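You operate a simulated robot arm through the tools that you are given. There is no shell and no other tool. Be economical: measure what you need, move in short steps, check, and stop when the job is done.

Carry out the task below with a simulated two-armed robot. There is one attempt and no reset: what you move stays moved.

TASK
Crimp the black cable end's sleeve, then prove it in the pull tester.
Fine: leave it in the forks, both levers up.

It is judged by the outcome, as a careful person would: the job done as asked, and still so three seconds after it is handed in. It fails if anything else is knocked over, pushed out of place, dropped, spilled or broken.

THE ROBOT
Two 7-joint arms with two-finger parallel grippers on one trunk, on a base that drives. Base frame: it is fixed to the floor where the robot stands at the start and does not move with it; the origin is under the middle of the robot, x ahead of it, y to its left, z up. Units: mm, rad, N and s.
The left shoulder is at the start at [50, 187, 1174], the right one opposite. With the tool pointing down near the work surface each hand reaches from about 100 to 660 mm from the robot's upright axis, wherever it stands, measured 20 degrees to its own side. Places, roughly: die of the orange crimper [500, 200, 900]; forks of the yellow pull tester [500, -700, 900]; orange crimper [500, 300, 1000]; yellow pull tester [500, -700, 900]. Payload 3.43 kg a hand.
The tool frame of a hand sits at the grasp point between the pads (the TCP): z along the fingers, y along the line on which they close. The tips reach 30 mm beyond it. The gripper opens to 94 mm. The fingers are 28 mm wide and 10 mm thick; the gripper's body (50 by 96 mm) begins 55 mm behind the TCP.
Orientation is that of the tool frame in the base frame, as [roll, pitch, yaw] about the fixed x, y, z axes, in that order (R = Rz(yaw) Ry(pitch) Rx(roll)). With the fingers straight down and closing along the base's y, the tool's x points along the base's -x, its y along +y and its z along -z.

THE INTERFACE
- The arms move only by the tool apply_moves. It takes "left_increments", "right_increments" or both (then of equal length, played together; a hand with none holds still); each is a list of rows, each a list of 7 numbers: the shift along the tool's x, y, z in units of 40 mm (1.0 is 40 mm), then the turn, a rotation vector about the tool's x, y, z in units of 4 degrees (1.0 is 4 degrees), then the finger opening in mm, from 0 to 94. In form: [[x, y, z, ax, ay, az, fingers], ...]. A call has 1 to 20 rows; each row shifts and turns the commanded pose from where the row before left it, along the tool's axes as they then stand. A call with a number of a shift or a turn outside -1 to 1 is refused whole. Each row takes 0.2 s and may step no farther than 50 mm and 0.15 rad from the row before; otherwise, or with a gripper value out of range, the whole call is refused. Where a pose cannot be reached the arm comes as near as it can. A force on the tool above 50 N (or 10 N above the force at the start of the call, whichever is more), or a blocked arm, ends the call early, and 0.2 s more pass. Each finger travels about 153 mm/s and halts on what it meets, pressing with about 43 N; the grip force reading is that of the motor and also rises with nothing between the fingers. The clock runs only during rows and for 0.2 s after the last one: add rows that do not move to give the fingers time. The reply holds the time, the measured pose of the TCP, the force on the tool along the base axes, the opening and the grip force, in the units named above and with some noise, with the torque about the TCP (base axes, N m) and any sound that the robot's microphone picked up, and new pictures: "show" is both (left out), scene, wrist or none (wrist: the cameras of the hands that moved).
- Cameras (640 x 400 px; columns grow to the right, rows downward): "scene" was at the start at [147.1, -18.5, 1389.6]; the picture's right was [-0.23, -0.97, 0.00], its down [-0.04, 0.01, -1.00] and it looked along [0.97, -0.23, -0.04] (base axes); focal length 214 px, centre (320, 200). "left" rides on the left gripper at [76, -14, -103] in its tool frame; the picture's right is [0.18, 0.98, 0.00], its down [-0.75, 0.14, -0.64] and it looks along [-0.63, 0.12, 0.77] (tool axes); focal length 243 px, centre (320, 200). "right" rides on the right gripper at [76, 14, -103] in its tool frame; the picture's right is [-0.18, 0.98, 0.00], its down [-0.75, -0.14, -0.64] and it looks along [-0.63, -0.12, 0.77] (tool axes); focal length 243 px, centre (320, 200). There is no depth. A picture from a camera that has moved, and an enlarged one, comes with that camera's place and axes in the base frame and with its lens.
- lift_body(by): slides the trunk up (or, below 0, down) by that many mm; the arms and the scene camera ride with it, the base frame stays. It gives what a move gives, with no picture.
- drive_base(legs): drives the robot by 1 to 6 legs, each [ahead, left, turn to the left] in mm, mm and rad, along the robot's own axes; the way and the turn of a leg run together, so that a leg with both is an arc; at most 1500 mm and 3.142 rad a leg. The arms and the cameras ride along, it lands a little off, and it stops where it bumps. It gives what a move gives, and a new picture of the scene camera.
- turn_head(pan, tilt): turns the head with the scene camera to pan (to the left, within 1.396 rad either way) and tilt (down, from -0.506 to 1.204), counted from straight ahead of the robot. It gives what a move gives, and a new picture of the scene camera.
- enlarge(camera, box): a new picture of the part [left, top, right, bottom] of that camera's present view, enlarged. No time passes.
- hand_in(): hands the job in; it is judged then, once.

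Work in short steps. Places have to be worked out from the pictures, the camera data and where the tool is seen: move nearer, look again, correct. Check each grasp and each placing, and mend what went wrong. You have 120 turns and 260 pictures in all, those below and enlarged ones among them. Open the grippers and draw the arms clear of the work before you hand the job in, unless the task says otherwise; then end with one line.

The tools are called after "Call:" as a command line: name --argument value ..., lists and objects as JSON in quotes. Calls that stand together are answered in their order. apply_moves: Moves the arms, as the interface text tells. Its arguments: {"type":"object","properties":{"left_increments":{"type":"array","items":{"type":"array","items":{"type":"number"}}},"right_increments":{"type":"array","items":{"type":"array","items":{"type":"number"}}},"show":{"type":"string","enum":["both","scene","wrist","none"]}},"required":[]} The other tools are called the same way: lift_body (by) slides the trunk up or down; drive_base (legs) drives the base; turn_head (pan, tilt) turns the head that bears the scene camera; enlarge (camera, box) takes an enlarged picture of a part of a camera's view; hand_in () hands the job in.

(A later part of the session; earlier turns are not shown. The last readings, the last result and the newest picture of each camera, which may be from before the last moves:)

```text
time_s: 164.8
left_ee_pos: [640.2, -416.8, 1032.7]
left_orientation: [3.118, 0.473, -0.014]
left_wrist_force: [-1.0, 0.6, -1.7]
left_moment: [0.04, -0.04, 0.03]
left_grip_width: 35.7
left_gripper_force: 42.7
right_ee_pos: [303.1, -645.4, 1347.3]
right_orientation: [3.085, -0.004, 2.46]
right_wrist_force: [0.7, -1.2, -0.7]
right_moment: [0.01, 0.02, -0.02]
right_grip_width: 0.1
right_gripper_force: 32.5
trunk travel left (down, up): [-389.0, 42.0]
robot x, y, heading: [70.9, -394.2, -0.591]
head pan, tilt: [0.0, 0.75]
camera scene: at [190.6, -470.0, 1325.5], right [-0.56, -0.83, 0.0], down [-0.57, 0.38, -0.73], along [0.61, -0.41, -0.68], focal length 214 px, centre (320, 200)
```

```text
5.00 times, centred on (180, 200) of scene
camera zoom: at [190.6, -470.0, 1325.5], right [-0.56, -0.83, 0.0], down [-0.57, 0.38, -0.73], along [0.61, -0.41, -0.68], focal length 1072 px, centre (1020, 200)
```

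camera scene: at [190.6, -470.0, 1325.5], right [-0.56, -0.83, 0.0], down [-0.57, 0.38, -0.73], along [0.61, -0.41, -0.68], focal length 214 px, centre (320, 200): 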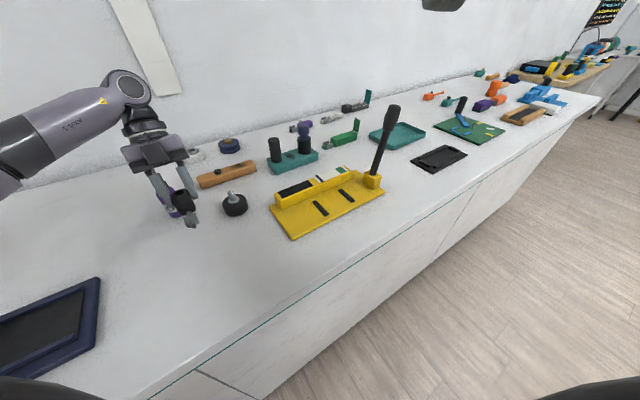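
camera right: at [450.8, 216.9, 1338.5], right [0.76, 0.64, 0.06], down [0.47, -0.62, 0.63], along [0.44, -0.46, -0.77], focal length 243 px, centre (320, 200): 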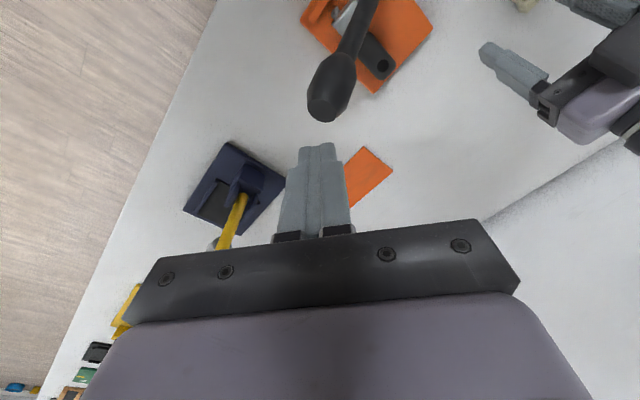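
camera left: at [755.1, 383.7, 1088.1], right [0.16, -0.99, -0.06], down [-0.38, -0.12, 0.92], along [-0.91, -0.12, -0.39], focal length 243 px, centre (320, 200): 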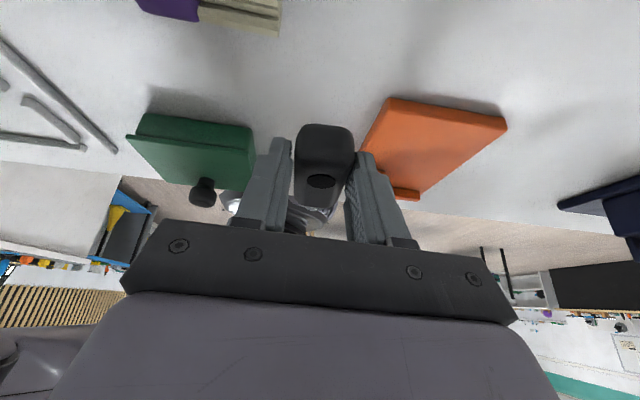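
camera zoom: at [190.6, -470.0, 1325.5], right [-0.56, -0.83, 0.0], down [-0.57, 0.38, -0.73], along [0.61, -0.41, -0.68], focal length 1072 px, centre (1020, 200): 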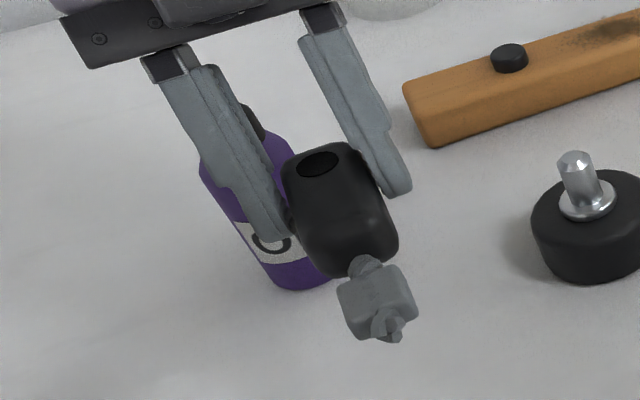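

The forks are two black strips on the tester at x≈488–548, y≈−691 and −778; the lever stands at y≈−860. The present lean would hit that lever, so I set the cable down on free bench at about (545, −415) to regrip it upright.

Call:
apply_moves --left_increments '[[-0.45, 0, 0.85, 0, 0, 0, 10], [-0.45, 0, 0.85, 0, 0, 0, 10], [-0.45, 0, 0.85, 0, 0, 0, 10], [0, 0, 0, 0, 0, 0, 10]]' --show "wrist"

Call:
turn_head --pan 0.5 --tilt 0.9

```text
time_s: 165.8
left_ee_pos: [542.8, -426.1, 970.1]
left_orientation: [3.125, 0.473, -0.017]
left_wrist_force: [0.4, -0.3, -1.0]
left_moment: [0.01, -0.02, 0.03]
left_grip_width: 35.5
left_gripper_force: 42.9
right_ee_pos: [301.7, -657.2, 1346.6]
right_orientation: [3.077, -0.009, 2.458]
right_wrist_force: [0.4, -1.4, -0.3]
right_moment: [-0.01, 0.05, 0.0]
right_grip_width: 0.0
right_gripper_force: 32.9
trunk travel left (down, up): [-389.0, 42.0]
robot x, y, heading: [74.8, -395.6, -0.594]
head pan, tilt: [0.0, 0.75]
camera left: at [657.1, -413.0, 1026.0], right [0.15, -0.99, -0.07], down [-0.38, -0.12, 0.92], along [-0.91, -0.11, -0.39], focal length 243 px, centre (320, 200)
```

left: 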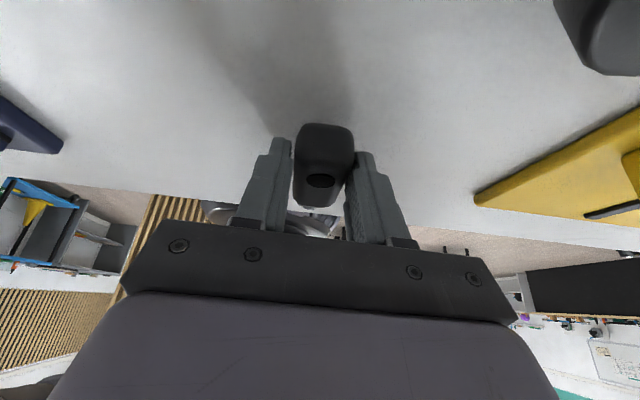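

```text
time_s: 166.8
left_ee_pos: [542.2, -426.4, 968.2]
left_orientation: [3.128, 0.478, -0.016]
left_wrist_force: [0.7, 0.4, -1.5]
left_moment: [-0.03, -0.01, 0.01]
left_grip_width: 35.6
left_gripper_force: 42.7
right_ee_pos: [302.6, -656.1, 1345.4]
right_orientation: [3.077, -0.008, 2.462]
right_wrist_force: [0.5, -0.3, -0.9]
right_moment: [-0.05, 0.03, 0.02]
right_grip_width: 0.3
right_gripper_force: 32.8
trunk travel left (down, up): [-389.0, 42.0]
robot x, y, heading: [70.9, -394.4, -0.597]
head pan, tilt: [0.499, 0.901]
camera scene: at [195.5, -441.3, 1313.2], right [-0.09, -1.0, -0.01], down [-0.78, 0.08, -0.62], along [0.62, -0.05, -0.78], focal length 214 px, centre (320, 200)
```

scene: 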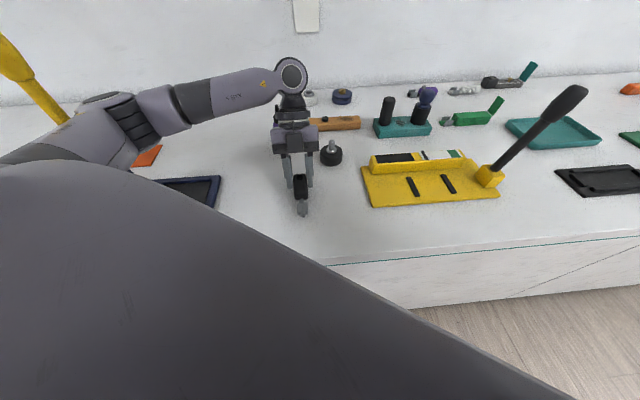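

The whole robot seems tilted slightly, as if something on the left arm is pressing. I look left to check the elbow against the navy press lever.

Call:
turn_head --pan 1.1 --tilt 0.5

```text
time_s: 167.8
left_ee_pos: [542.9, -426.9, 967.9]
left_orientation: [3.128, 0.477, -0.019]
left_wrist_force: [0.1, -0.4, -0.4]
left_moment: [0.05, -0.03, -0.03]
left_grip_width: 35.6
left_gripper_force: 43.0
right_ee_pos: [302.4, -657.2, 1345.3]
right_orientation: [3.079, -0.008, 2.461]
right_wrist_force: [-0.7, -0.6, 0.6]
right_moment: [-0.01, 0.01, -0.02]
right_grip_width: 0.0
right_gripper_force: 32.4
trunk travel left (down, up): [-389.0, 42.0]
robot x, y, heading: [70.8, -395.1, -0.593]
head pan, tilt: [1.1, 0.499]
camera scene: at [200.2, -390.0, 1347.5], right [0.48, -0.87, -0.01], down [-0.42, -0.22, -0.88], along [0.77, 0.43, -0.47], focal length 214 px, centre (320, 200)
```

scene: 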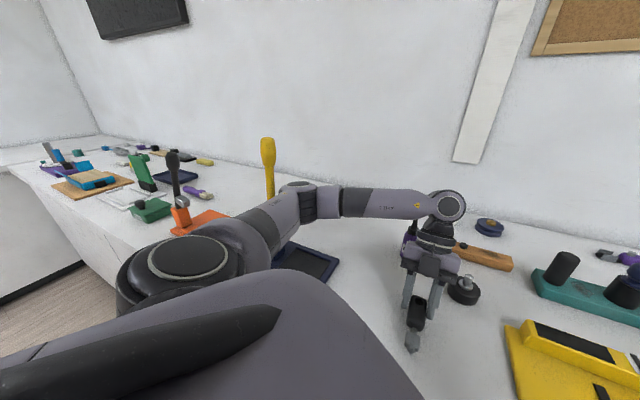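

The elbow does appear to touch the navy press's lever (not visibly displaced). I immediately reverse the last motion and then shift the robot 60 mm right.

Call:
apply_moves --left_increments '[[0.45, 0, -0.85, 0, 0, 0, 10], [0.45, 0, -0.85, 0, 0, 0, 10], [0.45, 0, -0.85, 0, 0, 0, 10]]' --show "scene"

Call:
drive_base --legs '[[33, -50, 0]]'

Call:
enlarge --camera "scene" --box '[160, 100, 360, 300]'

```text
time_s: 168.6
left_ee_pos: [641.3, -414.2, 1032.4]
left_orientation: [3.118, 0.477, -0.013]
left_wrist_force: [0.2, 0.1, -1.2]
left_moment: [0.0, -0.03, 0.02]
left_grip_width: 35.5
left_gripper_force: 43.1
right_ee_pos: [303.2, -644.6, 1346.9]
right_orientation: [3.085, -0.004, 2.461]
right_wrist_force: [0.1, 1.2, -0.2]
right_moment: [0.0, 0.01, 0.02]
right_grip_width: 0.0
right_gripper_force: 32.9
trunk travel left (down, up): [-389.0, 42.0]
robot x, y, heading: [73.8, -391.9, -0.591]
head pan, tilt: [1.1, 0.499]
camera scene: at [201.2, -379.1, 1347.4], right [0.49, -0.87, 0.0], down [-0.42, -0.23, -0.88], along [0.77, 0.43, -0.48], focal length 214 px, centre (320, 200)
```

scene: 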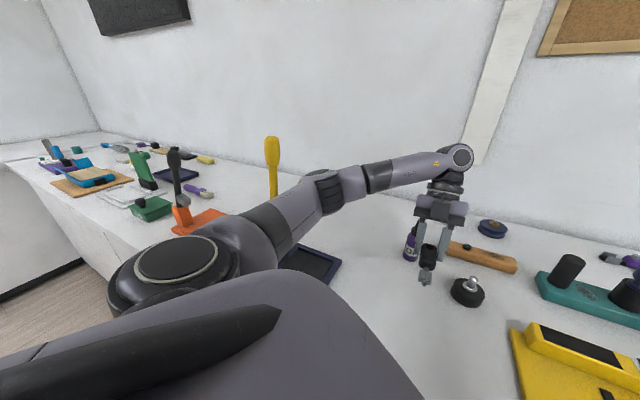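

```text
time_s: 169.7
left_ee_pos: [641.2, -475.9, 1032.2]
left_orientation: [3.118, 0.476, -0.014]
left_wrist_force: [0.0, 1.5, -1.2]
left_moment: [0.03, -0.03, 0.01]
left_grip_width: 35.6
left_gripper_force: 43.4
right_ee_pos: [304.0, -705.6, 1346.8]
right_orientation: [3.085, -0.003, 2.46]
right_wrist_force: [-0.3, -0.4, 0.0]
right_moment: [0.01, 0.02, 0.01]
right_grip_width: 0.0
right_gripper_force: 32.9
trunk travel left (down, up): [-389.0, 42.0]
robot x, y, heading: [72.6, -452.6, -0.598]
head pan, tilt: [1.1, 0.499]
camera scene: at [201.4, -439.6, 1347.5], right [0.49, -0.87, 0.0], down [-0.42, -0.23, -0.88], along [0.77, 0.43, -0.48], focal length 214 px, centre (320, 200)
```

scene: 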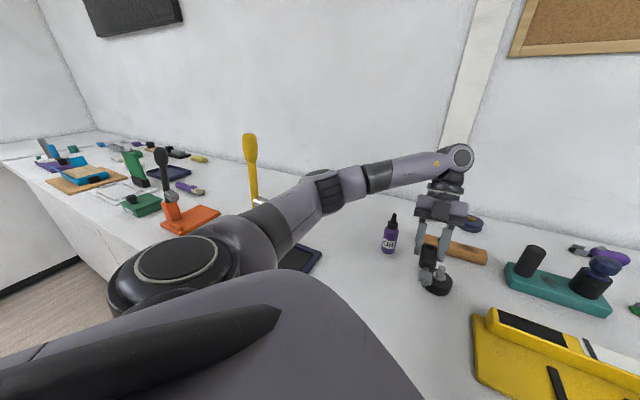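

```text
2.00 times, centred on (260, 200) of scene
camera zoom: at [201.4, -439.6, 1347.5], right [0.49, -0.87, 0.0], down [-0.42, -0.23, -0.88], along [0.77, 0.43, -0.48], focal length 429 px, centre (440, 200)
```

zoom: 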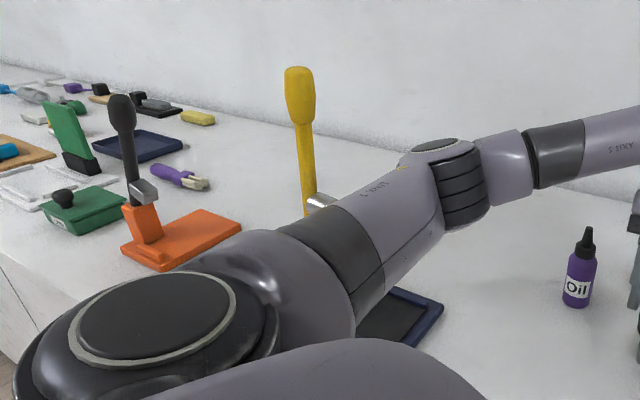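

The press lever is unchanged. I now lower toward (575, −450) on the open bench, checking for robot tilt.

Call:
apply_moves --left_increments '[[-0.24, -0.22, 0.74, 0, 0, 0, 10], [-0.24, -0.22, 0.74, 0, 0, 0, 10], [-0.24, -0.22, 0.74, 0, 0, 0, 10], [0.05, 0, 0.1, 0, 0, 0, 10], [0.05, 0, 0.1, 0, 0, 0, 10]]' --show "scene"

```text
time_s: 170.9
left_ee_pos: [574.3, -452.5, 955.4]
left_orientation: [3.118, 0.478, -0.015]
left_wrist_force: [0.1, -0.1, -0.9]
left_moment: [-0.01, -0.02, 0.04]
left_grip_width: 35.5
left_gripper_force: 42.9
right_ee_pos: [303.6, -704.9, 1346.8]
right_orientation: [3.084, -0.006, 2.459]
right_wrist_force: [0.1, 0.1, -0.1]
right_moment: [-0.01, 0.03, -0.02]
right_grip_width: 0.0
right_gripper_force: 33.3
trunk travel left (down, up): [-389.0, 42.0]
robot x, y, heading: [69.9, -450.4, -0.591]
head pan, tilt: [1.1, 0.499]
camera scene: at [201.3, -439.0, 1347.5], right [0.49, -0.87, 0.0], down [-0.42, -0.23, -0.88], along [0.77, 0.43, -0.48], focal length 214 px, centre (320, 200)
```

scene: 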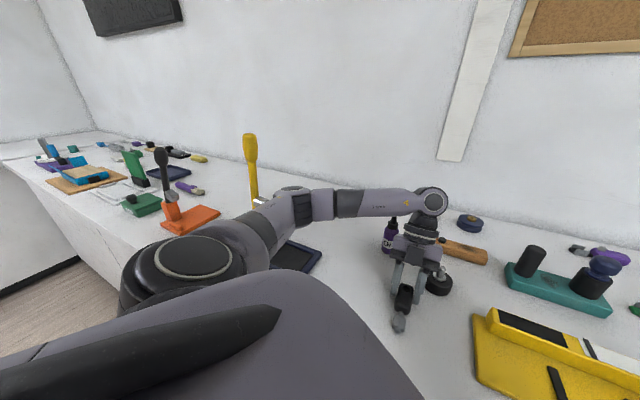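

Call:
apply_moves --left_increments '[[0.02, 0, 0.04, 0, 0, 0, 10], [0.02, 0, 0.04, 0, 0, 0, 10]]' --show "none"

Call:
enlarge --camera "left" --box '[200, 80, 440, 240]'

```text
time_s: 171.5
left_ee_pos: [574.2, -452.1, 954.8]
left_orientation: [3.117, 0.476, -0.016]
left_wrist_force: [0.8, 1.6, 3.8]
left_moment: [0.07, 0.38, -0.12]
left_grip_width: 35.3
left_gripper_force: 42.9
right_ee_pos: [302.9, -706.0, 1348.2]
right_orientation: [3.086, -0.004, 2.462]
right_wrist_force: [-1.1, -0.5, -0.2]
right_moment: [-0.02, -0.01, -0.03]
right_grip_width: 0.0
right_gripper_force: 32.9
trunk travel left (down, up): [-389.0, 42.0]
robot x, y, heading: [74.8, -454.4, -0.592]
head pan, tilt: [1.1, 0.499]
```

```text
2.50 times, centred on (320, 160) of left
camera zoom: at [689.0, -437.4, 1009.8], right [0.16, -0.99, -0.06], down [-0.38, -0.12, 0.92], along [-0.91, -0.12, -0.39], focal length 606 px, centre (320, 300)
```

zoom: 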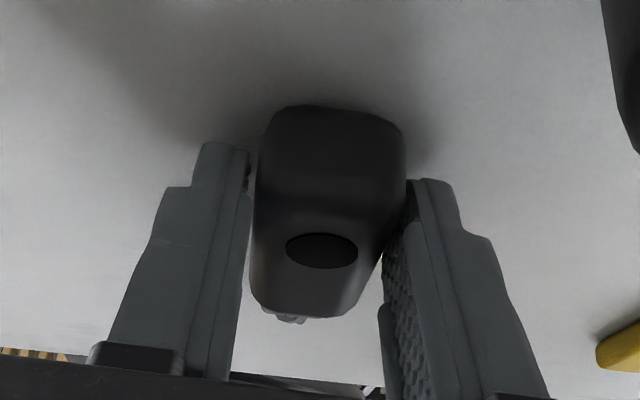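

It rests on the bench. I release, withdraw along the fingers, and stand the hand upright above the boot.

Call:
apply_moves --left_increments '[[0, 0, 0, 0, 0, 0, 30], [0, 0, 0, 0, 0, 0, 40], [0, 0, 0, 0, 0, 0, 50], [0, 0, 0, 0, 0, 0, 64], [0, 0, -0.8, 0, 0, 0, 64], [0, 0, -0.9, 0, 0, 0, 70], [0, 0, -0.9, 0, 0, 0, 80], [0, 0, 0, 0, 1, 0, 80], [0, 0, 0, 0, 1, 0, 80], [0, 0, 0, 0, 1, 0, 80], [0, 0, 0, 0, 1, 0, 80], [0, 0, 0, 0, 1, 0, 80], [0, 0, 0, 0, 1, 0, 80], [0, 0, 0, 0, 0.83, 0, 80], [-0.8, 0, 0, -0.3, 0, 0, 80], [-0.7, 0, 0, 0, 0, 0, 80]]' --show "wrist"

Call:
enlarge --camera "left" --box '[200, 20, 440, 240]'

```text
time_s: 174.9
left_ee_pos: [563.1, -449.1, 1046.2]
left_orientation: [3.1, -0.001, -0.005]
left_wrist_force: [-0.6, 0.1, -0.2]
left_moment: [-0.01, 0.0, 0.03]
left_grip_width: 79.9
left_gripper_force: 0.0
right_ee_pos: [303.1, -705.9, 1347.3]
right_orientation: [3.085, -0.001, 2.46]
right_wrist_force: [0.1, 0.1, -0.3]
right_moment: [0.0, -0.02, 0.0]
right_grip_width: 0.1
right_gripper_force: 33.3
trunk travel left (down, up): [-389.0, 42.0]
robot x, y, heading: [75.8, -450.2, -0.595]
head pan, tilt: [1.1, 0.499]
camera left: at [639.0, -431.3, 1148.6], right [0.18, -0.98, 0.04], down [-0.76, -0.11, 0.65], along [-0.63, -0.15, -0.76], focal length 243 px, centre (320, 200)
```

left: 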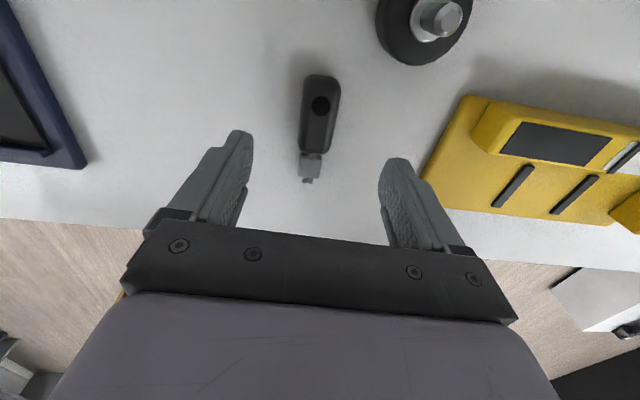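

```text
1.82 times, centred on (320, 130) of left
camera zoom: at [639.0, -431.3, 1148.6], right [0.18, -0.98, 0.04], down [-0.76, -0.11, 0.65], along [-0.63, -0.15, -0.76], focal length 441 px, centre (320, 327)
```

zoom: 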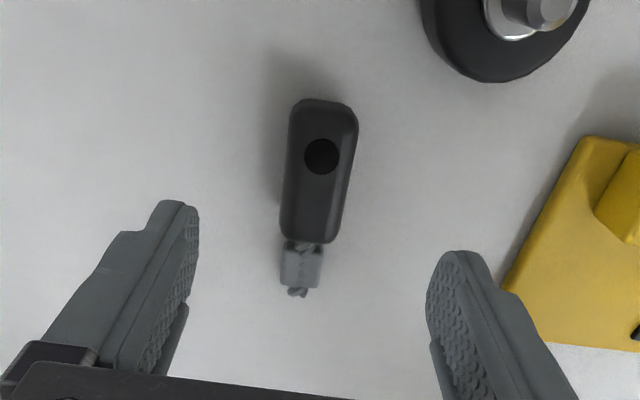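

I correct the small roll error, centre over the boot and descend to grip it upright.

Call:
apply_moves --left_increments '[[0.05, 0.06, 0, 0.6, 0, 0, 70], [0, 0, 0.75, 0, 0, 0, 64], [0, 0, 0.75, 0, 0, 0, 64], [0, 0, 0.5, 0, 0, 0, 64], [0, 0, 0.22, 0, 0, 0, 64]]' --show "none"

Call:
apply_moves --left_increments '[[0, 0, 0, 0, 0, 0, 45], [0, 0, 0, 0, 0, 0, 25], [0, 0, 0, 0, 0, 0, 10], [0, 0, 0, 0, 0, 0, 10]]' --show "wrist"

```text
time_s: 176.1
left_ee_pos: [564.0, -451.8, 958.3]
left_orientation: [3.142, -0.002, -0.006]
left_wrist_force: [0.3, 0.3, 0.0]
left_moment: [0.02, 0.01, -0.01]
left_grip_width: 63.8
left_gripper_force: 0.0
right_ee_pos: [304.7, -707.6, 1346.8]
right_orientation: [3.086, -0.006, 2.461]
right_wrist_force: [-1.3, 0.2, -0.5]
right_moment: [-0.01, 0.02, -0.03]
right_grip_width: 0.1
right_gripper_force: 33.1
trunk travel left (down, up): [-389.0, 42.0]
robot x, y, heading: [71.5, -449.8, -0.596]
head pan, tilt: [1.1, 0.499]
```

```text
time_s: 177.1
left_ee_pos: [564.6, -450.6, 958.2]
left_orientation: [-3.14, 0.0, -0.006]
left_wrist_force: [0.3, -0.2, -0.8]
left_moment: [-0.02, 0.0, 0.02]
left_grip_width: 31.0
left_gripper_force: 43.3
right_ee_pos: [304.0, -706.5, 1347.0]
right_orientation: [3.087, -0.003, 2.46]
right_wrist_force: [-1.1, 0.4, -0.6]
right_moment: [0.0, 0.01, 0.0]
right_grip_width: 0.2
right_gripper_force: 33.0
trunk travel left (down, up): [-389.0, 42.0]
robot x, y, heading: [74.0, -453.0, -0.593]
head pan, tilt: [1.1, 0.499]
camera left: at [640.7, -437.7, 1061.1], right [0.18, -0.98, 0.0], down [-0.75, -0.14, 0.64], along [-0.63, -0.11, -0.77], focal length 243 px, centre (320, 200)
```

left: 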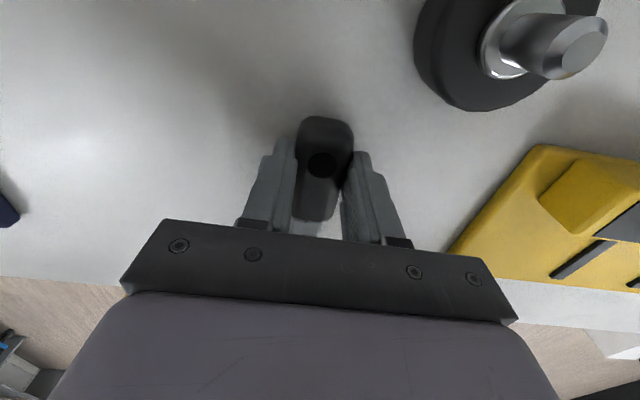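

Only 31 mm again (too high on the rounded top). I reopen, lower about 4 mm, and regrip.

Call:
apply_moves --left_increments '[[0, 0, 0, 0, 0, 0, 40], [0, 0, 0, 0, 0, 0, 50], [0, 0, 0.07, 0, 0, 0, 50], [0, 0, 0.04, 0, 0, 0, 50], [0, 0, 0, 0, 0, 0, 40], [0, 0, 0, 0, 0, 0, 20], [0, 0, 0, 0, 0, 0, 10], [0, 0, 0, 0, 0, 0, 10]]' --show "none"

```text
time_s: 178.9
left_ee_pos: [563.5, -452.5, 953.7]
left_orientation: [-3.142, -0.001, -0.005]
left_wrist_force: [0.1, 0.3, 0.0]
left_moment: [-0.02, 0.03, 0.0]
left_grip_width: 30.9
left_gripper_force: 42.8
right_ee_pos: [304.0, -706.5, 1348.5]
right_orientation: [3.086, -0.004, 2.462]
right_wrist_force: [0.4, -1.3, -0.9]
right_moment: [0.02, -0.02, 0.01]
right_grip_width: 0.0
right_gripper_force: 33.4
trunk travel left (down, up): [-389.0, 42.0]
robot x, y, heading: [71.3, -456.7, -0.59]
head pan, tilt: [1.1, 0.499]
```

No squeeze-out force now, so the boot is probably narrower at this spot. I lift and check the hold.

Call:
apply_moves --left_increments '[[0, 0, -0.3, 0, 0, 0, 10], [0, 0, -0.7, 0, 0, 0, 10], [0, 0, -0.9, 0, 0, 0, 10], [0, 0, -0.9, 0, 0, 0, 10], [0, 0, 0, 0, 0, 0, 10]]' --show "wrist"

Call:
turn_head --pan 0.5 --tilt 0.7

Call:
enlarge --camera "scene" --box '[240, 80, 400, 240]'

```text
time_s: 180.1
left_ee_pos: [567.5, -451.2, 1063.3]
left_orientation: [3.14, 0.002, -0.007]
left_wrist_force: [-0.3, 0.0, -1.7]
left_moment: [0.01, -0.02, 0.01]
left_grip_width: 31.1
left_gripper_force: 42.7
right_ee_pos: [303.3, -705.5, 1346.5]
right_orientation: [3.085, -0.004, 2.462]
right_wrist_force: [-0.5, 0.2, 0.1]
right_moment: [0.0, -0.01, -0.02]
right_grip_width: 0.1
right_gripper_force: 33.1
trunk travel left (down, up): [-389.0, 42.0]
robot x, y, heading: [72.9, -451.3, -0.586]
head pan, tilt: [1.1, 0.499]
camera left: at [643.4, -437.6, 1165.9], right [0.18, -0.98, 0.0], down [-0.75, -0.14, 0.64], along [-0.63, -0.11, -0.77], focal length 243 px, centre (320, 200)
```

left: 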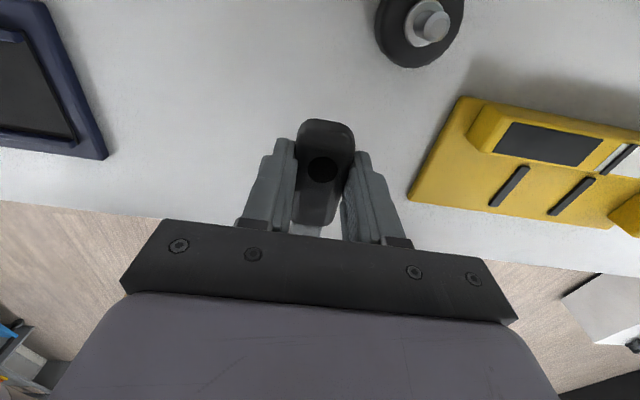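

```text
time_s: 181.1
left_ee_pos: [567.0, -451.0, 1063.2]
left_orientation: [-3.14, 0.0, -0.004]
left_wrist_force: [0.6, 0.2, -2.0]
left_moment: [-0.01, -0.03, 0.02]
left_grip_width: 30.8
left_gripper_force: 43.2
right_ee_pos: [302.8, -706.0, 1348.0]
right_orientation: [3.086, -0.002, 2.461]
right_wrist_force: [-0.1, 0.0, -0.6]
right_moment: [0.02, -0.02, 0.02]
right_grip_width: 0.1
right_gripper_force: 32.9
trunk travel left (down, up): [-389.0, 42.0]
robot x, y, heading: [78.6, -457.9, -0.592]
head pan, tilt: [0.499, 0.7]
camera scene: at [206.3, -491.1, 1329.8], right [-0.09, -1.0, 0.0], down [-0.64, 0.06, -0.77], along [0.76, -0.07, -0.64], focal length 214 px, centre (320, 200)
```

scene: 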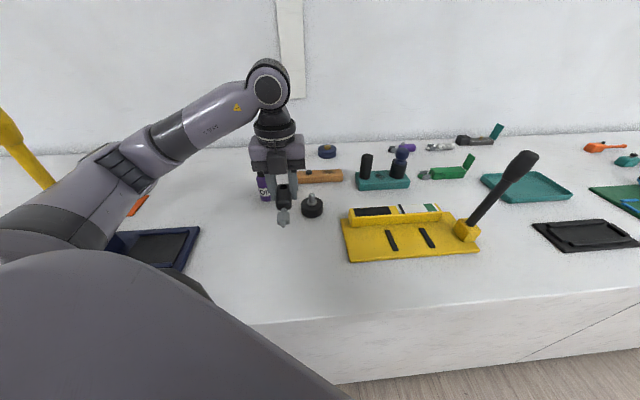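

```text
2.50 times, centred on (320, 160) of scene
camera zoom: at [206.3, -491.1, 1329.8], right [-0.09, -1.0, 0.0], down [-0.64, 0.06, -0.77], along [0.76, -0.07, -0.64], focal length 536 px, centre (320, 300)
```

zoom: 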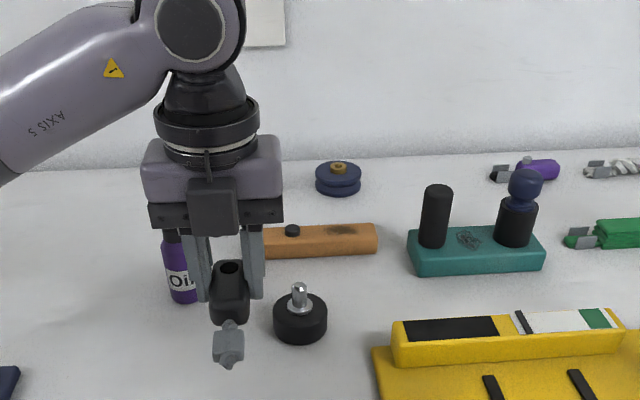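

Held well. I turn the hand to yaw −90° (sleeve toward +y, upright hand clear of the tester lever) at this height.

Call:
apply_moves --left_increments '[[0, 0, 0, 0, 0, 1, 10], [0, 0, 0, 0, 0, 1, 10], [0, 0, 0, 0, 0, 1, 10], [0, 0, 0, 0, 0, 1, 10], [0, 0, 0, 0, 0, 1, 10], [0, 0, 0, 0, 0, 1, 10], [0, 0, 0, 0, 0, 1, 10], [0, 0, 0, 0, 0, 1, 10], [0, 0, 0, 0, 0, 1, 10], [0, 0, 0, 0, 0, 1, 10], [0, 0, 0, 0, 0, 1, 10], [0, 0, 0, 0, 0, 1, 10], [0, 0, 0, 0, 0, 1, 10], [0, 0, 0, 0, 0, 1, 10], [0, 0, 0, 0, 0, 1, 10], [0, 0, 0, 0, 0, 1, 10], [0, 0, 0, 0, 0, 1, 10], [0, 0, 0, 0, 0, 1, 10], [0, 0, 0, 0, 0, 1, 10], [0, 0, 0, 0, 0, 1, 10]]' --show "none"

Call:
apply_moves --left_increments '[[0, 0, 0, 0, 0, 1, 10], [0, 0, 0, 0, 0, 1, 10], [0, 0, 0, 0, 0, 0.4, 10], [0.84, 0.14, 0, 0, 0, 0, 10], [0.84, 0.14, 0, 0, 0, 0, 10], [0.84, 0.14, 0, 0, 0, 0, 10], [0.84, 0.14, 0, 0, 0, 0, 10], [0.84, 0.14, 0, 0, 0, 0, 10], [0.84, 0.14, 0, 0, 0, 0, 10]]' --show "both"

```text
time_s: 185.3
left_ee_pos: [564.4, -452.8, 1065.3]
left_orientation: [-3.141, -0.001, -1.402]
left_wrist_force: [0.6, 0.0, -0.9]
left_moment: [-0.01, 0.02, 0.0]
left_grip_width: 31.0
left_gripper_force: 43.3
right_ee_pos: [304.7, -706.3, 1348.4]
right_orientation: [3.086, -0.004, 2.461]
right_wrist_force: [-0.4, 0.1, 0.3]
right_moment: [0.0, -0.01, -0.01]
right_grip_width: 0.1
right_gripper_force: 32.5
trunk travel left (down, up): [-389.0, 42.0]
robot x, y, heading: [76.0, -453.7, -0.593]
head pan, tilt: [0.499, 0.7]
```

```text
time_s: 187.3
left_ee_pos: [532.0, -656.6, 1063.3]
left_orientation: [-3.139, 0.001, -1.567]
left_wrist_force: [0.6, -0.3, -1.1]
left_moment: [-0.01, 0.01, 0.01]
left_grip_width: 31.3
left_gripper_force: 42.7
right_ee_pos: [304.5, -707.4, 1347.5]
right_orientation: [3.084, -0.004, 2.462]
right_wrist_force: [-0.2, 0.2, 0.5]
right_moment: [0.01, -0.07, -0.02]
right_grip_width: 0.0
right_gripper_force: 32.9
trunk travel left (down, up): [-389.0, 42.0]
robot x, y, heading: [71.4, -452.4, -0.595]
head pan, tilt: [0.499, 0.7]
camera scene: at [206.0, -491.9, 1329.7], right [-0.09, -1.0, 0.0], down [-0.64, 0.06, -0.77], along [0.76, -0.07, -0.64], focal length 214 px, centre (320, 200)
camera left: at [546.0, -733.2, 1165.8], right [-0.98, -0.19, 0.0], down [-0.14, 0.75, 0.64], along [-0.12, 0.63, -0.77], focal length 243 px, centre (320, 200)
```

scene: 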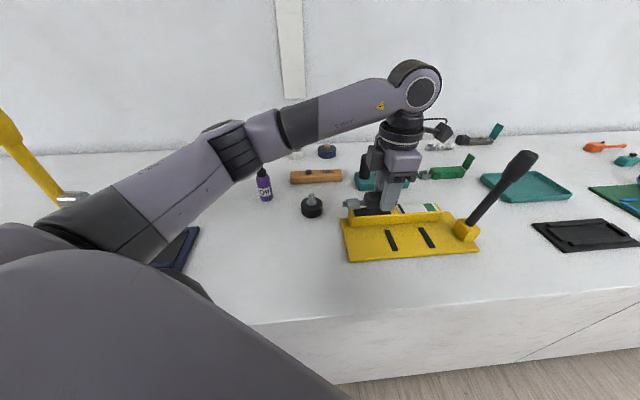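
left: 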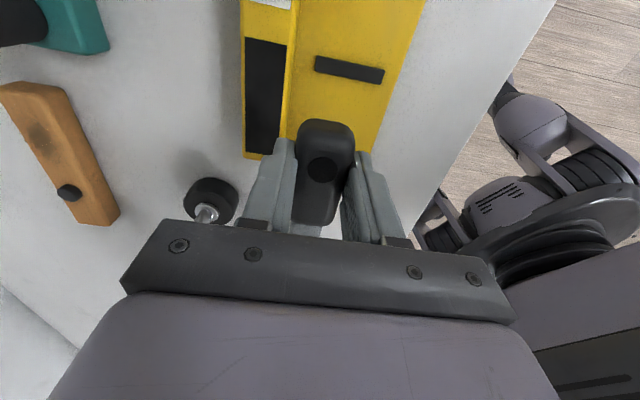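

Strip 1 measures at x 481–542, y≈−690 from the wrist camera as well. I move to TCP (514, −753) and lower to about z 988.

Call:
apply_moves --left_increments '[[0.8, 0.15, 0, 0, 0, 0, 10], [0.8, 0.15, 0, 0, 0, 0, 10], [0.8, 0.15, 0, 0, 0, 0, 10], [0, 0, 0.94, 0, 0, 0, 10], [0, 0, 0.94, 0, 0, 0, 10]]' --show "both"

Call:
enlarge --camera "scene" --box '[320, 140, 500, 270]'

```text
time_s: 188.5
left_ee_pos: [514.5, -751.6, 988.2]
left_orientation: [-3.139, 0.001, -1.569]
left_wrist_force: [-0.6, 0.5, -2.1]
left_moment: [-0.02, 0.0, 0.01]
left_grip_width: 31.3
left_gripper_force: 43.2
right_ee_pos: [304.0, -705.8, 1347.3]
right_orientation: [3.086, -0.004, 2.461]
right_wrist_force: [-0.4, -0.1, 0.2]
right_moment: [-0.01, 0.02, 0.0]
right_grip_width: 0.1
right_gripper_force: 33.0
trunk travel left (down, up): [-389.0, 42.0]
robot x, y, heading: [75.2, -449.0, -0.596]
head pan, tilt: [0.499, 0.7]
camera scene: at [206.3, -491.5, 1329.8], right [-0.09, -1.0, 0.0], down [-0.64, 0.06, -0.76], along [0.76, -0.07, -0.64], focal length 214 px, centre (320, 200)
camera left: at [528.4, -827.8, 1090.7], right [-0.98, -0.19, 0.0], down [-0.14, 0.75, 0.64], along [-0.12, 0.63, -0.77], focal length 243 px, centre (320, 200)
```

scene: 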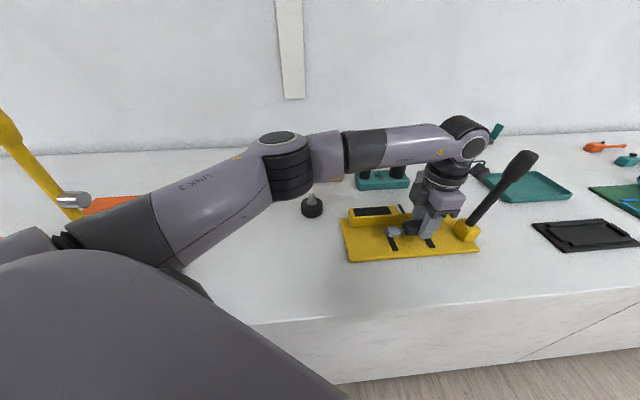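
left: 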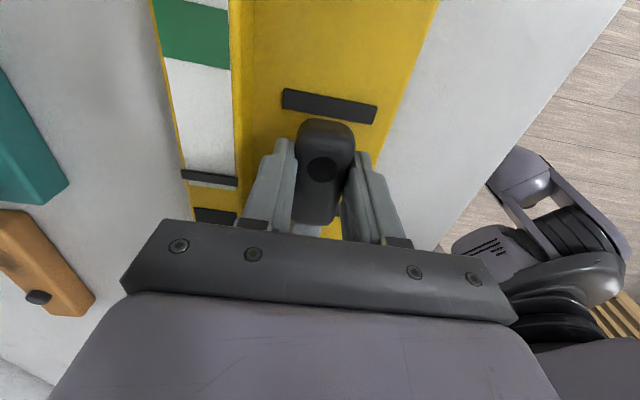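

```text
3.08 times, centred on (410, 205) of scene
camera zoom: at [206.3, -491.5, 1329.8], right [-0.09, -1.0, 0.0], down [-0.64, 0.06, -0.76], along [0.76, -0.07, -0.64], focal length 660 px, centre (43, 185)
```

zoom: 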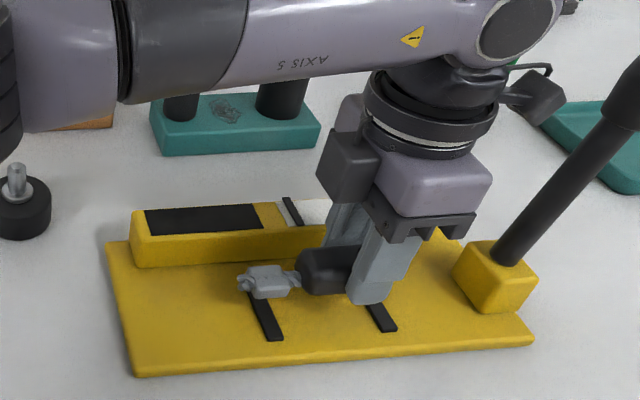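

The sleeve is over strip 1 and the boot's rear just over strip 2. I shift 5 mm toward −y so both are centred, then lower slowly to contact.

Call:
apply_moves --left_increments '[[0.12, 0, 0, 0, 0, 0, 10], [0, 0, 0.25, 0, 0, 0, 10], [0, 0, 0.1, 0, 0, 0, 10], [0, 0, 0.06, 0, 0, 0, 10]]' --show "none"

Call:
enlarge --camera "scene" --box '[360, 190, 460, 260]'

```text
time_s: 189.5
left_ee_pos: [515.9, -753.8, 971.8]
left_orientation: [-3.141, 0.001, -1.568]
left_wrist_force: [0.1, -0.1, -1.2]
left_moment: [-0.04, 0.01, -0.02]
left_grip_width: 31.1
left_gripper_force: 43.3
right_ee_pos: [303.3, -705.9, 1347.7]
right_orientation: [3.087, -0.004, 2.461]
right_wrist_force: [0.3, 0.3, -0.3]
right_moment: [0.03, -0.01, -0.01]
right_grip_width: 0.0
right_gripper_force: 33.2
trunk travel left (down, up): [-389.0, 42.0]
robot x, y, heading: [69.8, -454.5, -0.595]
head pan, tilt: [0.499, 0.7]
```

```text
5.71 times, centred on (410, 225) of scene
camera zoom: at [206.3, -491.2, 1329.7], right [-0.09, -1.0, 0.0], down [-0.64, 0.06, -0.76], along [0.76, -0.07, -0.64], focal length 1226 px, centre (-194, 57)
```

zoom: 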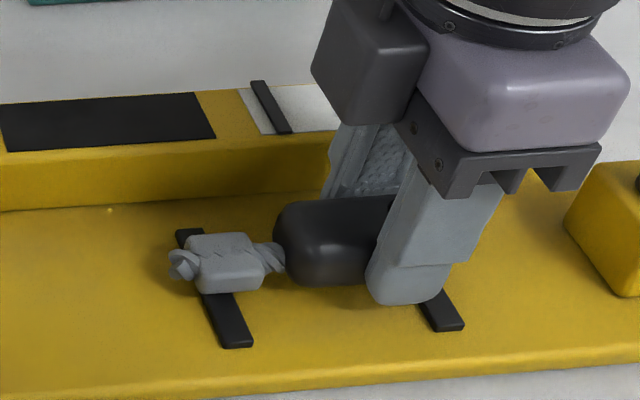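

Call:
apply_moves --left_increments '[[0, 0, 0.05, 0, 0, 0, 10], [0, 0, 0.05, 0, 0, 0, 10], [0, 0, 0.05, 0, 0, 0, 10]]' --show "none"

Call:
apply_moves --left_increments '[[0, 0, 0.04, 0, 0, 0, 10], [0, 0, 0.04, 0, 0, 0, 10]]' --show "none"

Call:
enlarge --camera "scene" --box '[360, 190, 460, 260]'

```text
time_s: 190.3
left_ee_pos: [514.4, -755.0, 969.8]
left_orientation: [-3.138, -0.002, -1.568]
left_wrist_force: [2.9, -4.3, 13.1]
left_moment: [0.75, 0.07, -0.09]
left_grip_width: 31.0
left_gripper_force: 42.2
right_ee_pos: [304.5, -705.9, 1347.7]
right_orientation: [3.084, -0.004, 2.461]
right_wrist_force: [-0.6, -0.3, -0.7]
right_moment: [-0.02, 0.0, 0.03]
right_grip_width: 0.2
right_gripper_force: 32.4
trunk travel left (down, up): [-389.0, 42.0]
robot x, y, heading: [74.4, -452.1, -0.596]
head pan, tilt: [0.499, 0.7]
```

```text
time_s: 190.9
left_ee_pos: [514.2, -754.6, 969.4]
left_orientation: [-3.134, -0.005, -1.567]
left_wrist_force: [3.1, 0.2, 35.4]
left_moment: [0.46, 0.23, -0.09]
left_grip_width: 31.4
left_gripper_force: 42.8
right_ee_pos: [300.5, -703.8, 1348.4]
right_orientation: [3.086, 0.0, 2.461]
right_wrist_force: [-0.1, -0.1, -0.6]
right_moment: [-0.01, 0.02, -0.01]
right_grip_width: 0.0
right_gripper_force: 33.4
trunk travel left (down, up): [-389.0, 42.0]
robot x, y, heading: [73.0, -452.8, -0.587]
head pan, tilt: [0.499, 0.7]
```

```text
5.71 times, centred on (410, 225) of scene
camera zoom: at [204.0, -489.4, 1330.5], right [-0.09, -1.0, 0.0], down [-0.64, 0.06, -0.77], along [0.76, -0.07, -0.64], focal length 1226 px, centre (-194, 57)
```

zoom: 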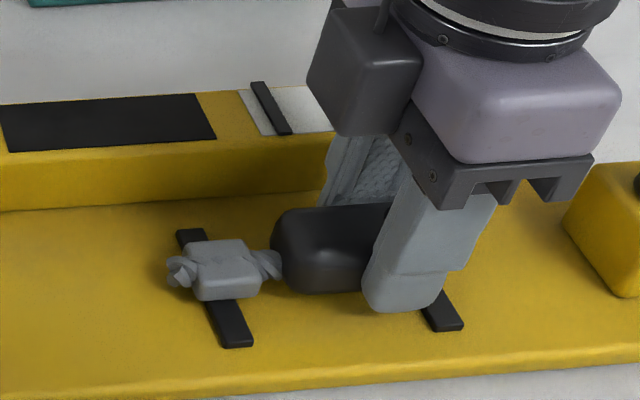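

Contact made; the cable lies across both strips near their middle. I ease up 1 mm and open the fingers just enough to release.

Call:
apply_moves --left_increments '[[0, 0, -0.03, 0, 0, 0, 20], [0, 0, 0, 0, 0, 0, 34], [0, 0, 0, 0, 0, 0, 42], [0, 0, 0, 0, 0, 0, 50], [0, 0, -0.5, 0, 0, 0, 50], [0, 0, -0.9, 0, 0, 0, 50], [0, 0, -0.9, 0, 0, 0, 50], [0, 0, -0.9, 0, 0, 0, 50]]' --show "wrist"

Call:
enlarge --camera "scene" --box '[340, 180, 480, 270]'

Call:
enlarge --camera "left" --box '[180, 0, 440, 230]'

```text
time_s: 192.7
left_ee_pos: [510.9, -755.0, 1094.2]
left_orientation: [-3.139, 0.002, -1.571]
left_wrist_force: [-1.1, 0.4, -0.1]
left_moment: [0.0, -0.03, 0.01]
left_grip_width: 50.1
left_gripper_force: 0.0
right_ee_pos: [303.6, -705.0, 1348.7]
right_orientation: [3.086, -0.005, 2.462]
right_wrist_force: [0.1, 0.3, -0.4]
right_moment: [0.02, -0.02, -0.07]
right_grip_width: 0.0
right_gripper_force: 33.2
trunk travel left (down, up): [-389.0, 42.0]
robot x, y, heading: [75.2, -455.5, -0.591]
head pan, tilt: [0.499, 0.7]
camera left: at [525.5, -831.3, 1196.6], right [-0.98, -0.19, 0.0], down [-0.14, 0.75, 0.64], along [-0.12, 0.63, -0.77], focal length 243 px, centre (320, 200)
```

left: 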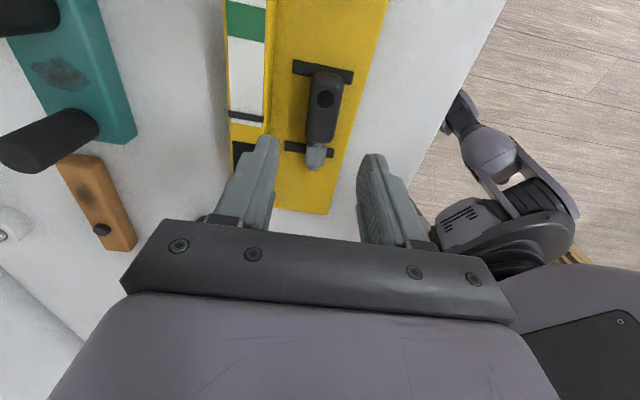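

```text
4.44 times, centred on (410, 225) of scene
camera zoom: at [205.8, -491.1, 1329.8], right [-0.09, -1.0, 0.0], down [-0.64, 0.06, -0.77], along [0.76, -0.07, -0.64], focal length 953 px, centre (-80, 89)
```

zoom: 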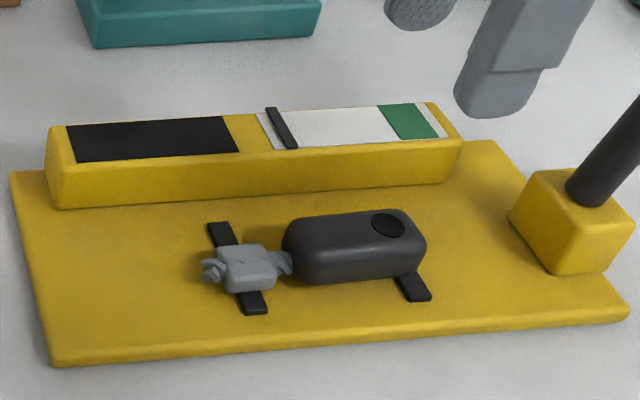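

```text
1.74 times, centred on (310, 115) of left
camera zoom: at [525.5, -831.3, 1196.6], right [-0.98, -0.19, 0.0], down [-0.14, 0.75, 0.64], along [-0.12, 0.63, -0.77], focal length 422 px, centre (337, 348)
```

zoom: 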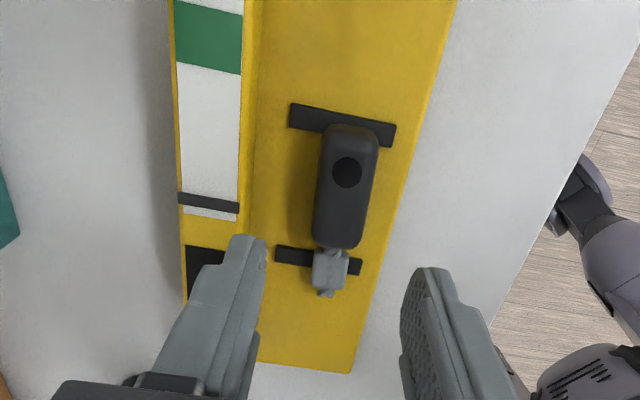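

The cable lies across both fork strips as intended: sleeve on one, boot on the other. I draw the left hand back and reposition the robot, facing straight, so the right hand can work the tester lever.

Call:
apply_moves --left_increments '[[-0.5, 0.55, -0.6, 0, 0, 0, 50], [-0.5, 0.55, -0.6, 0, 0, 0, 50], [-0.5, 0.55, -0.6, 0, 0, 0, 50], [-0.5, 0.55, -0.6, 0, 0, 0, 50], [-0.5, 0.55, -0.6, 0, 0, 0, 50]]' --show "none"

Call:
drive_base --legs '[[-166, -111, 0], [0, 0, 0.59], [195, -300, 0]]'

Call:
turn_head --pan -0.1 --tilt 0.7

```text
time_s: 193.9
left_ee_pos: [404.9, -655.7, 1212.2]
left_orientation: [-3.141, 0.001, -1.567]
left_wrist_force: [-0.3, 0.5, 0.6]
left_moment: [-0.01, 0.0, 0.01]
left_grip_width: 50.0
left_gripper_force: 0.0
right_ee_pos: [303.5, -705.3, 1348.2]
right_orientation: [3.085, -0.003, 2.462]
right_wrist_force: [-0.4, -0.8, 0.3]
right_moment: [0.02, -0.05, -0.01]
right_grip_width: 0.0
right_gripper_force: 32.4
trunk travel left (down, up): [-389.0, 42.0]
robot x, y, heading: [74.2, -454.0, -0.595]
head pan, tilt: [0.499, 0.7]
```

```text
time_s: 200.0
left_ee_pos: [444.0, -745.9, 1211.6]
left_orientation: [-3.139, 0.003, -0.991]
left_wrist_force: [0.3, -0.5, -0.2]
left_moment: [0.04, 0.0, 0.01]
left_grip_width: 50.0
left_gripper_force: 0.0
right_ee_pos: [386.5, -842.2, 1346.8]
right_orientation: [3.086, -0.002, 3.037]
right_wrist_force: [-0.5, 0.2, -0.5]
right_moment: [0.0, 0.0, -0.01]
right_grip_width: 0.0
right_gripper_force: 33.3
trunk travel left (down, up): [-389.0, 42.0]
robot x, y, heading: [55.7, -752.5, -0.013]
head pan, tilt: [0.499, 0.7]
camera scene: at [188.8, -714.5, 1329.7], right [0.46, -0.89, 0.0], down [-0.57, -0.3, -0.76], along [0.68, 0.36, -0.64], focal length 214 px, centre (320, 200)
```

scene: 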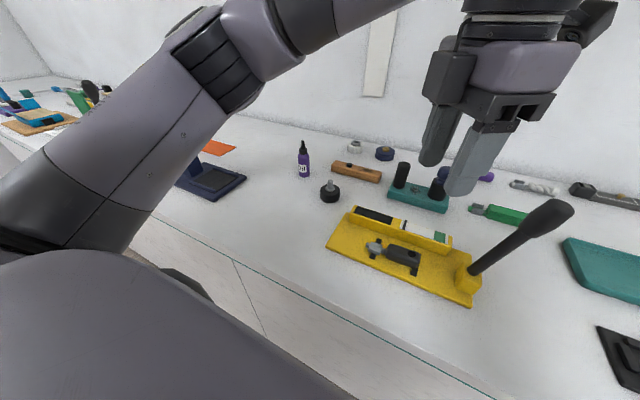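

```text
time_s: 201.0
left_ee_pos: [442.7, -745.1, 1212.0]
left_orientation: [-3.14, 0.001, -0.991]
left_wrist_force: [0.0, -0.4, 0.0]
left_moment: [-0.01, 0.0, 0.01]
left_grip_width: 50.3
left_gripper_force: 0.0
right_ee_pos: [386.3, -841.2, 1348.5]
right_orientation: [3.085, -0.004, 3.038]
right_wrist_force: [0.0, -0.1, 0.1]
right_moment: [-0.02, 0.01, -0.02]
right_grip_width: 0.0
right_gripper_force: 33.0
trunk travel left (down, up): [-389.0, 42.0]
robot x, y, heading: [56.7, -753.4, -0.024]
head pan, tilt: [-0.099, 0.7]
camera scene: at [197.8, -763.5, 1329.8], right [-0.12, -0.99, 0.0], down [-0.64, 0.07, -0.76], along [0.76, -0.09, -0.64], focal length 214 px, centre (320, 200)
```

scene: 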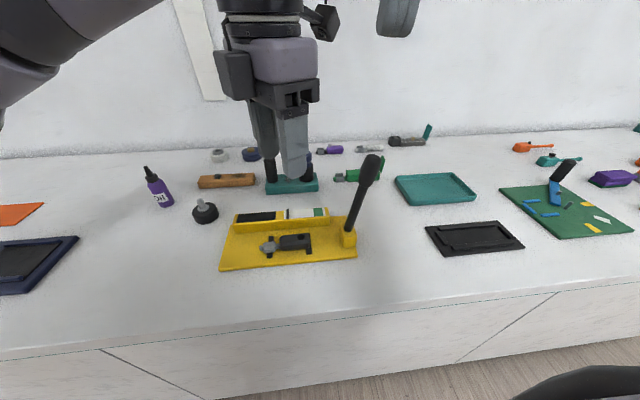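

The tester lever stands nearly upright, leaning about 10° toward −y, so it should be pulled down to −y. I move the left hand aside and bring the right hand, closed, above the left side of the lever.

Call:
apply_moves --left_increments '[[-0.83, -0.55, 0, 0, 0, 0, 50], [-0.83, -0.55, 0, 0, 0, 0, 50], [-0.83, -0.55, 0, 0, 0, 0, 50], [-0.83, -0.55, 0, 0, 0, 0, 50], [0, 0, 0, 0, 0, 0, 50], [0, 0, 0, 0, 0, 0, 50], [0, 0, 0, 0, 0, 0, 50]]' --right_increments '[[0, 0, 0, 0, 0, 0, 0], [0, 0, 0, 0, 0, 0, 0], [-0.6, 0.1, 0.7, 0, 0, 0, 0], [-0.6, 0.1, 0.7, 0, 0, 0, 0], [-0.6, 0.1, 0.7, 0, 0, 0, 0], [-0.6, 0.1, 0.7, 0, 0, 0, 0], [-0.58, 0.1, 0.7, 0, 0, 0, 0]]' --show "both"

Call:
enlarge --camera "scene" --box '[220, 100, 440, 280]'

```text
time_s: 202.6
left_ee_pos: [446.7, -587.9, 1212.1]
left_orientation: [-3.141, 0.003, -0.991]
left_wrist_force: [0.5, -0.1, -0.4]
left_moment: [0.01, 0.04, -0.02]
left_grip_width: 49.7
left_gripper_force: 0.2
right_ee_pos: [508.4, -825.9, 1210.0]
right_orientation: [3.086, -0.003, 3.037]
right_wrist_force: [0.2, 1.1, -0.4]
right_moment: [0.02, -0.01, 0.0]
right_grip_width: 0.0
right_gripper_force: 33.3
trunk travel left (down, up): [-389.0, 42.0]
robot x, y, heading: [50.7, -758.7, -0.019]
head pan, tilt: [-0.099, 0.7]
camera scene: at [198.3, -763.7, 1329.7], right [-0.12, -0.99, 0.0], down [-0.64, 0.07, -0.76], along [0.76, -0.09, -0.64], focal length 214 px, centre (320, 200)
camera right: at [433.7, -809.1, 1313.3], right [0.29, 0.96, 0.05], down [0.73, -0.25, 0.63], along [0.62, -0.14, -0.77], focal length 243 px, centre (320, 200)
camera left: at [500.7, -643.8, 1314.0], right [-0.72, -0.69, 0.0], down [-0.53, 0.55, 0.64], along [-0.44, 0.46, -0.77], focal length 243 px, centre (320, 200)
```

scene: 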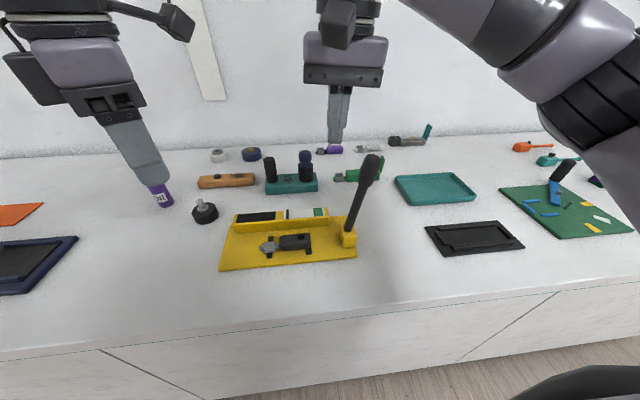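
right: 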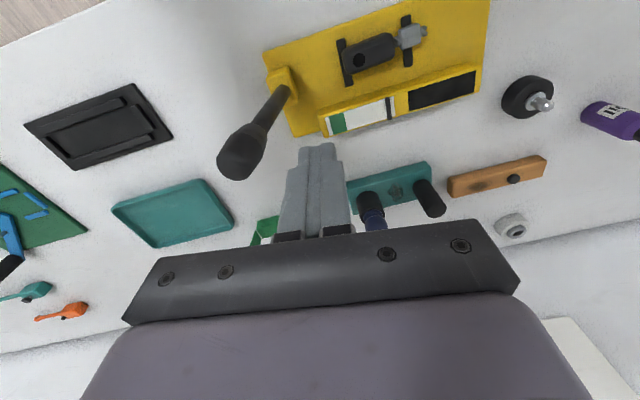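
left: 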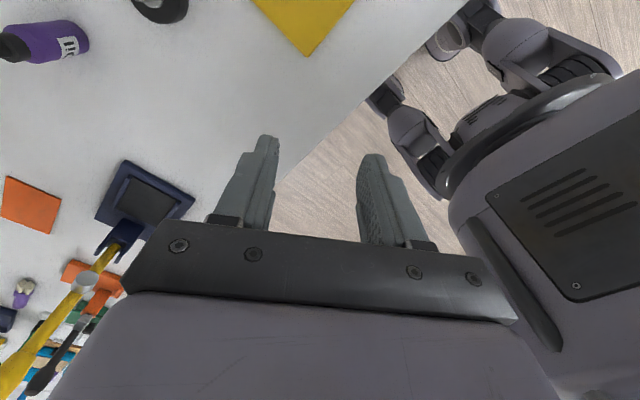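

```text
2.22 times, centred on (330, 190) of scene
camera zoom: at [198.3, -763.7, 1329.7], right [-0.12, -0.99, 0.0], down [-0.64, 0.07, -0.76], along [0.76, -0.09, -0.64], focal length 477 px, centre (298, 222)
```

zoom: 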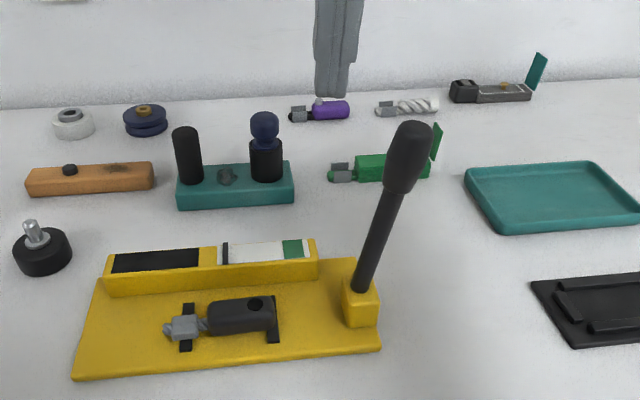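

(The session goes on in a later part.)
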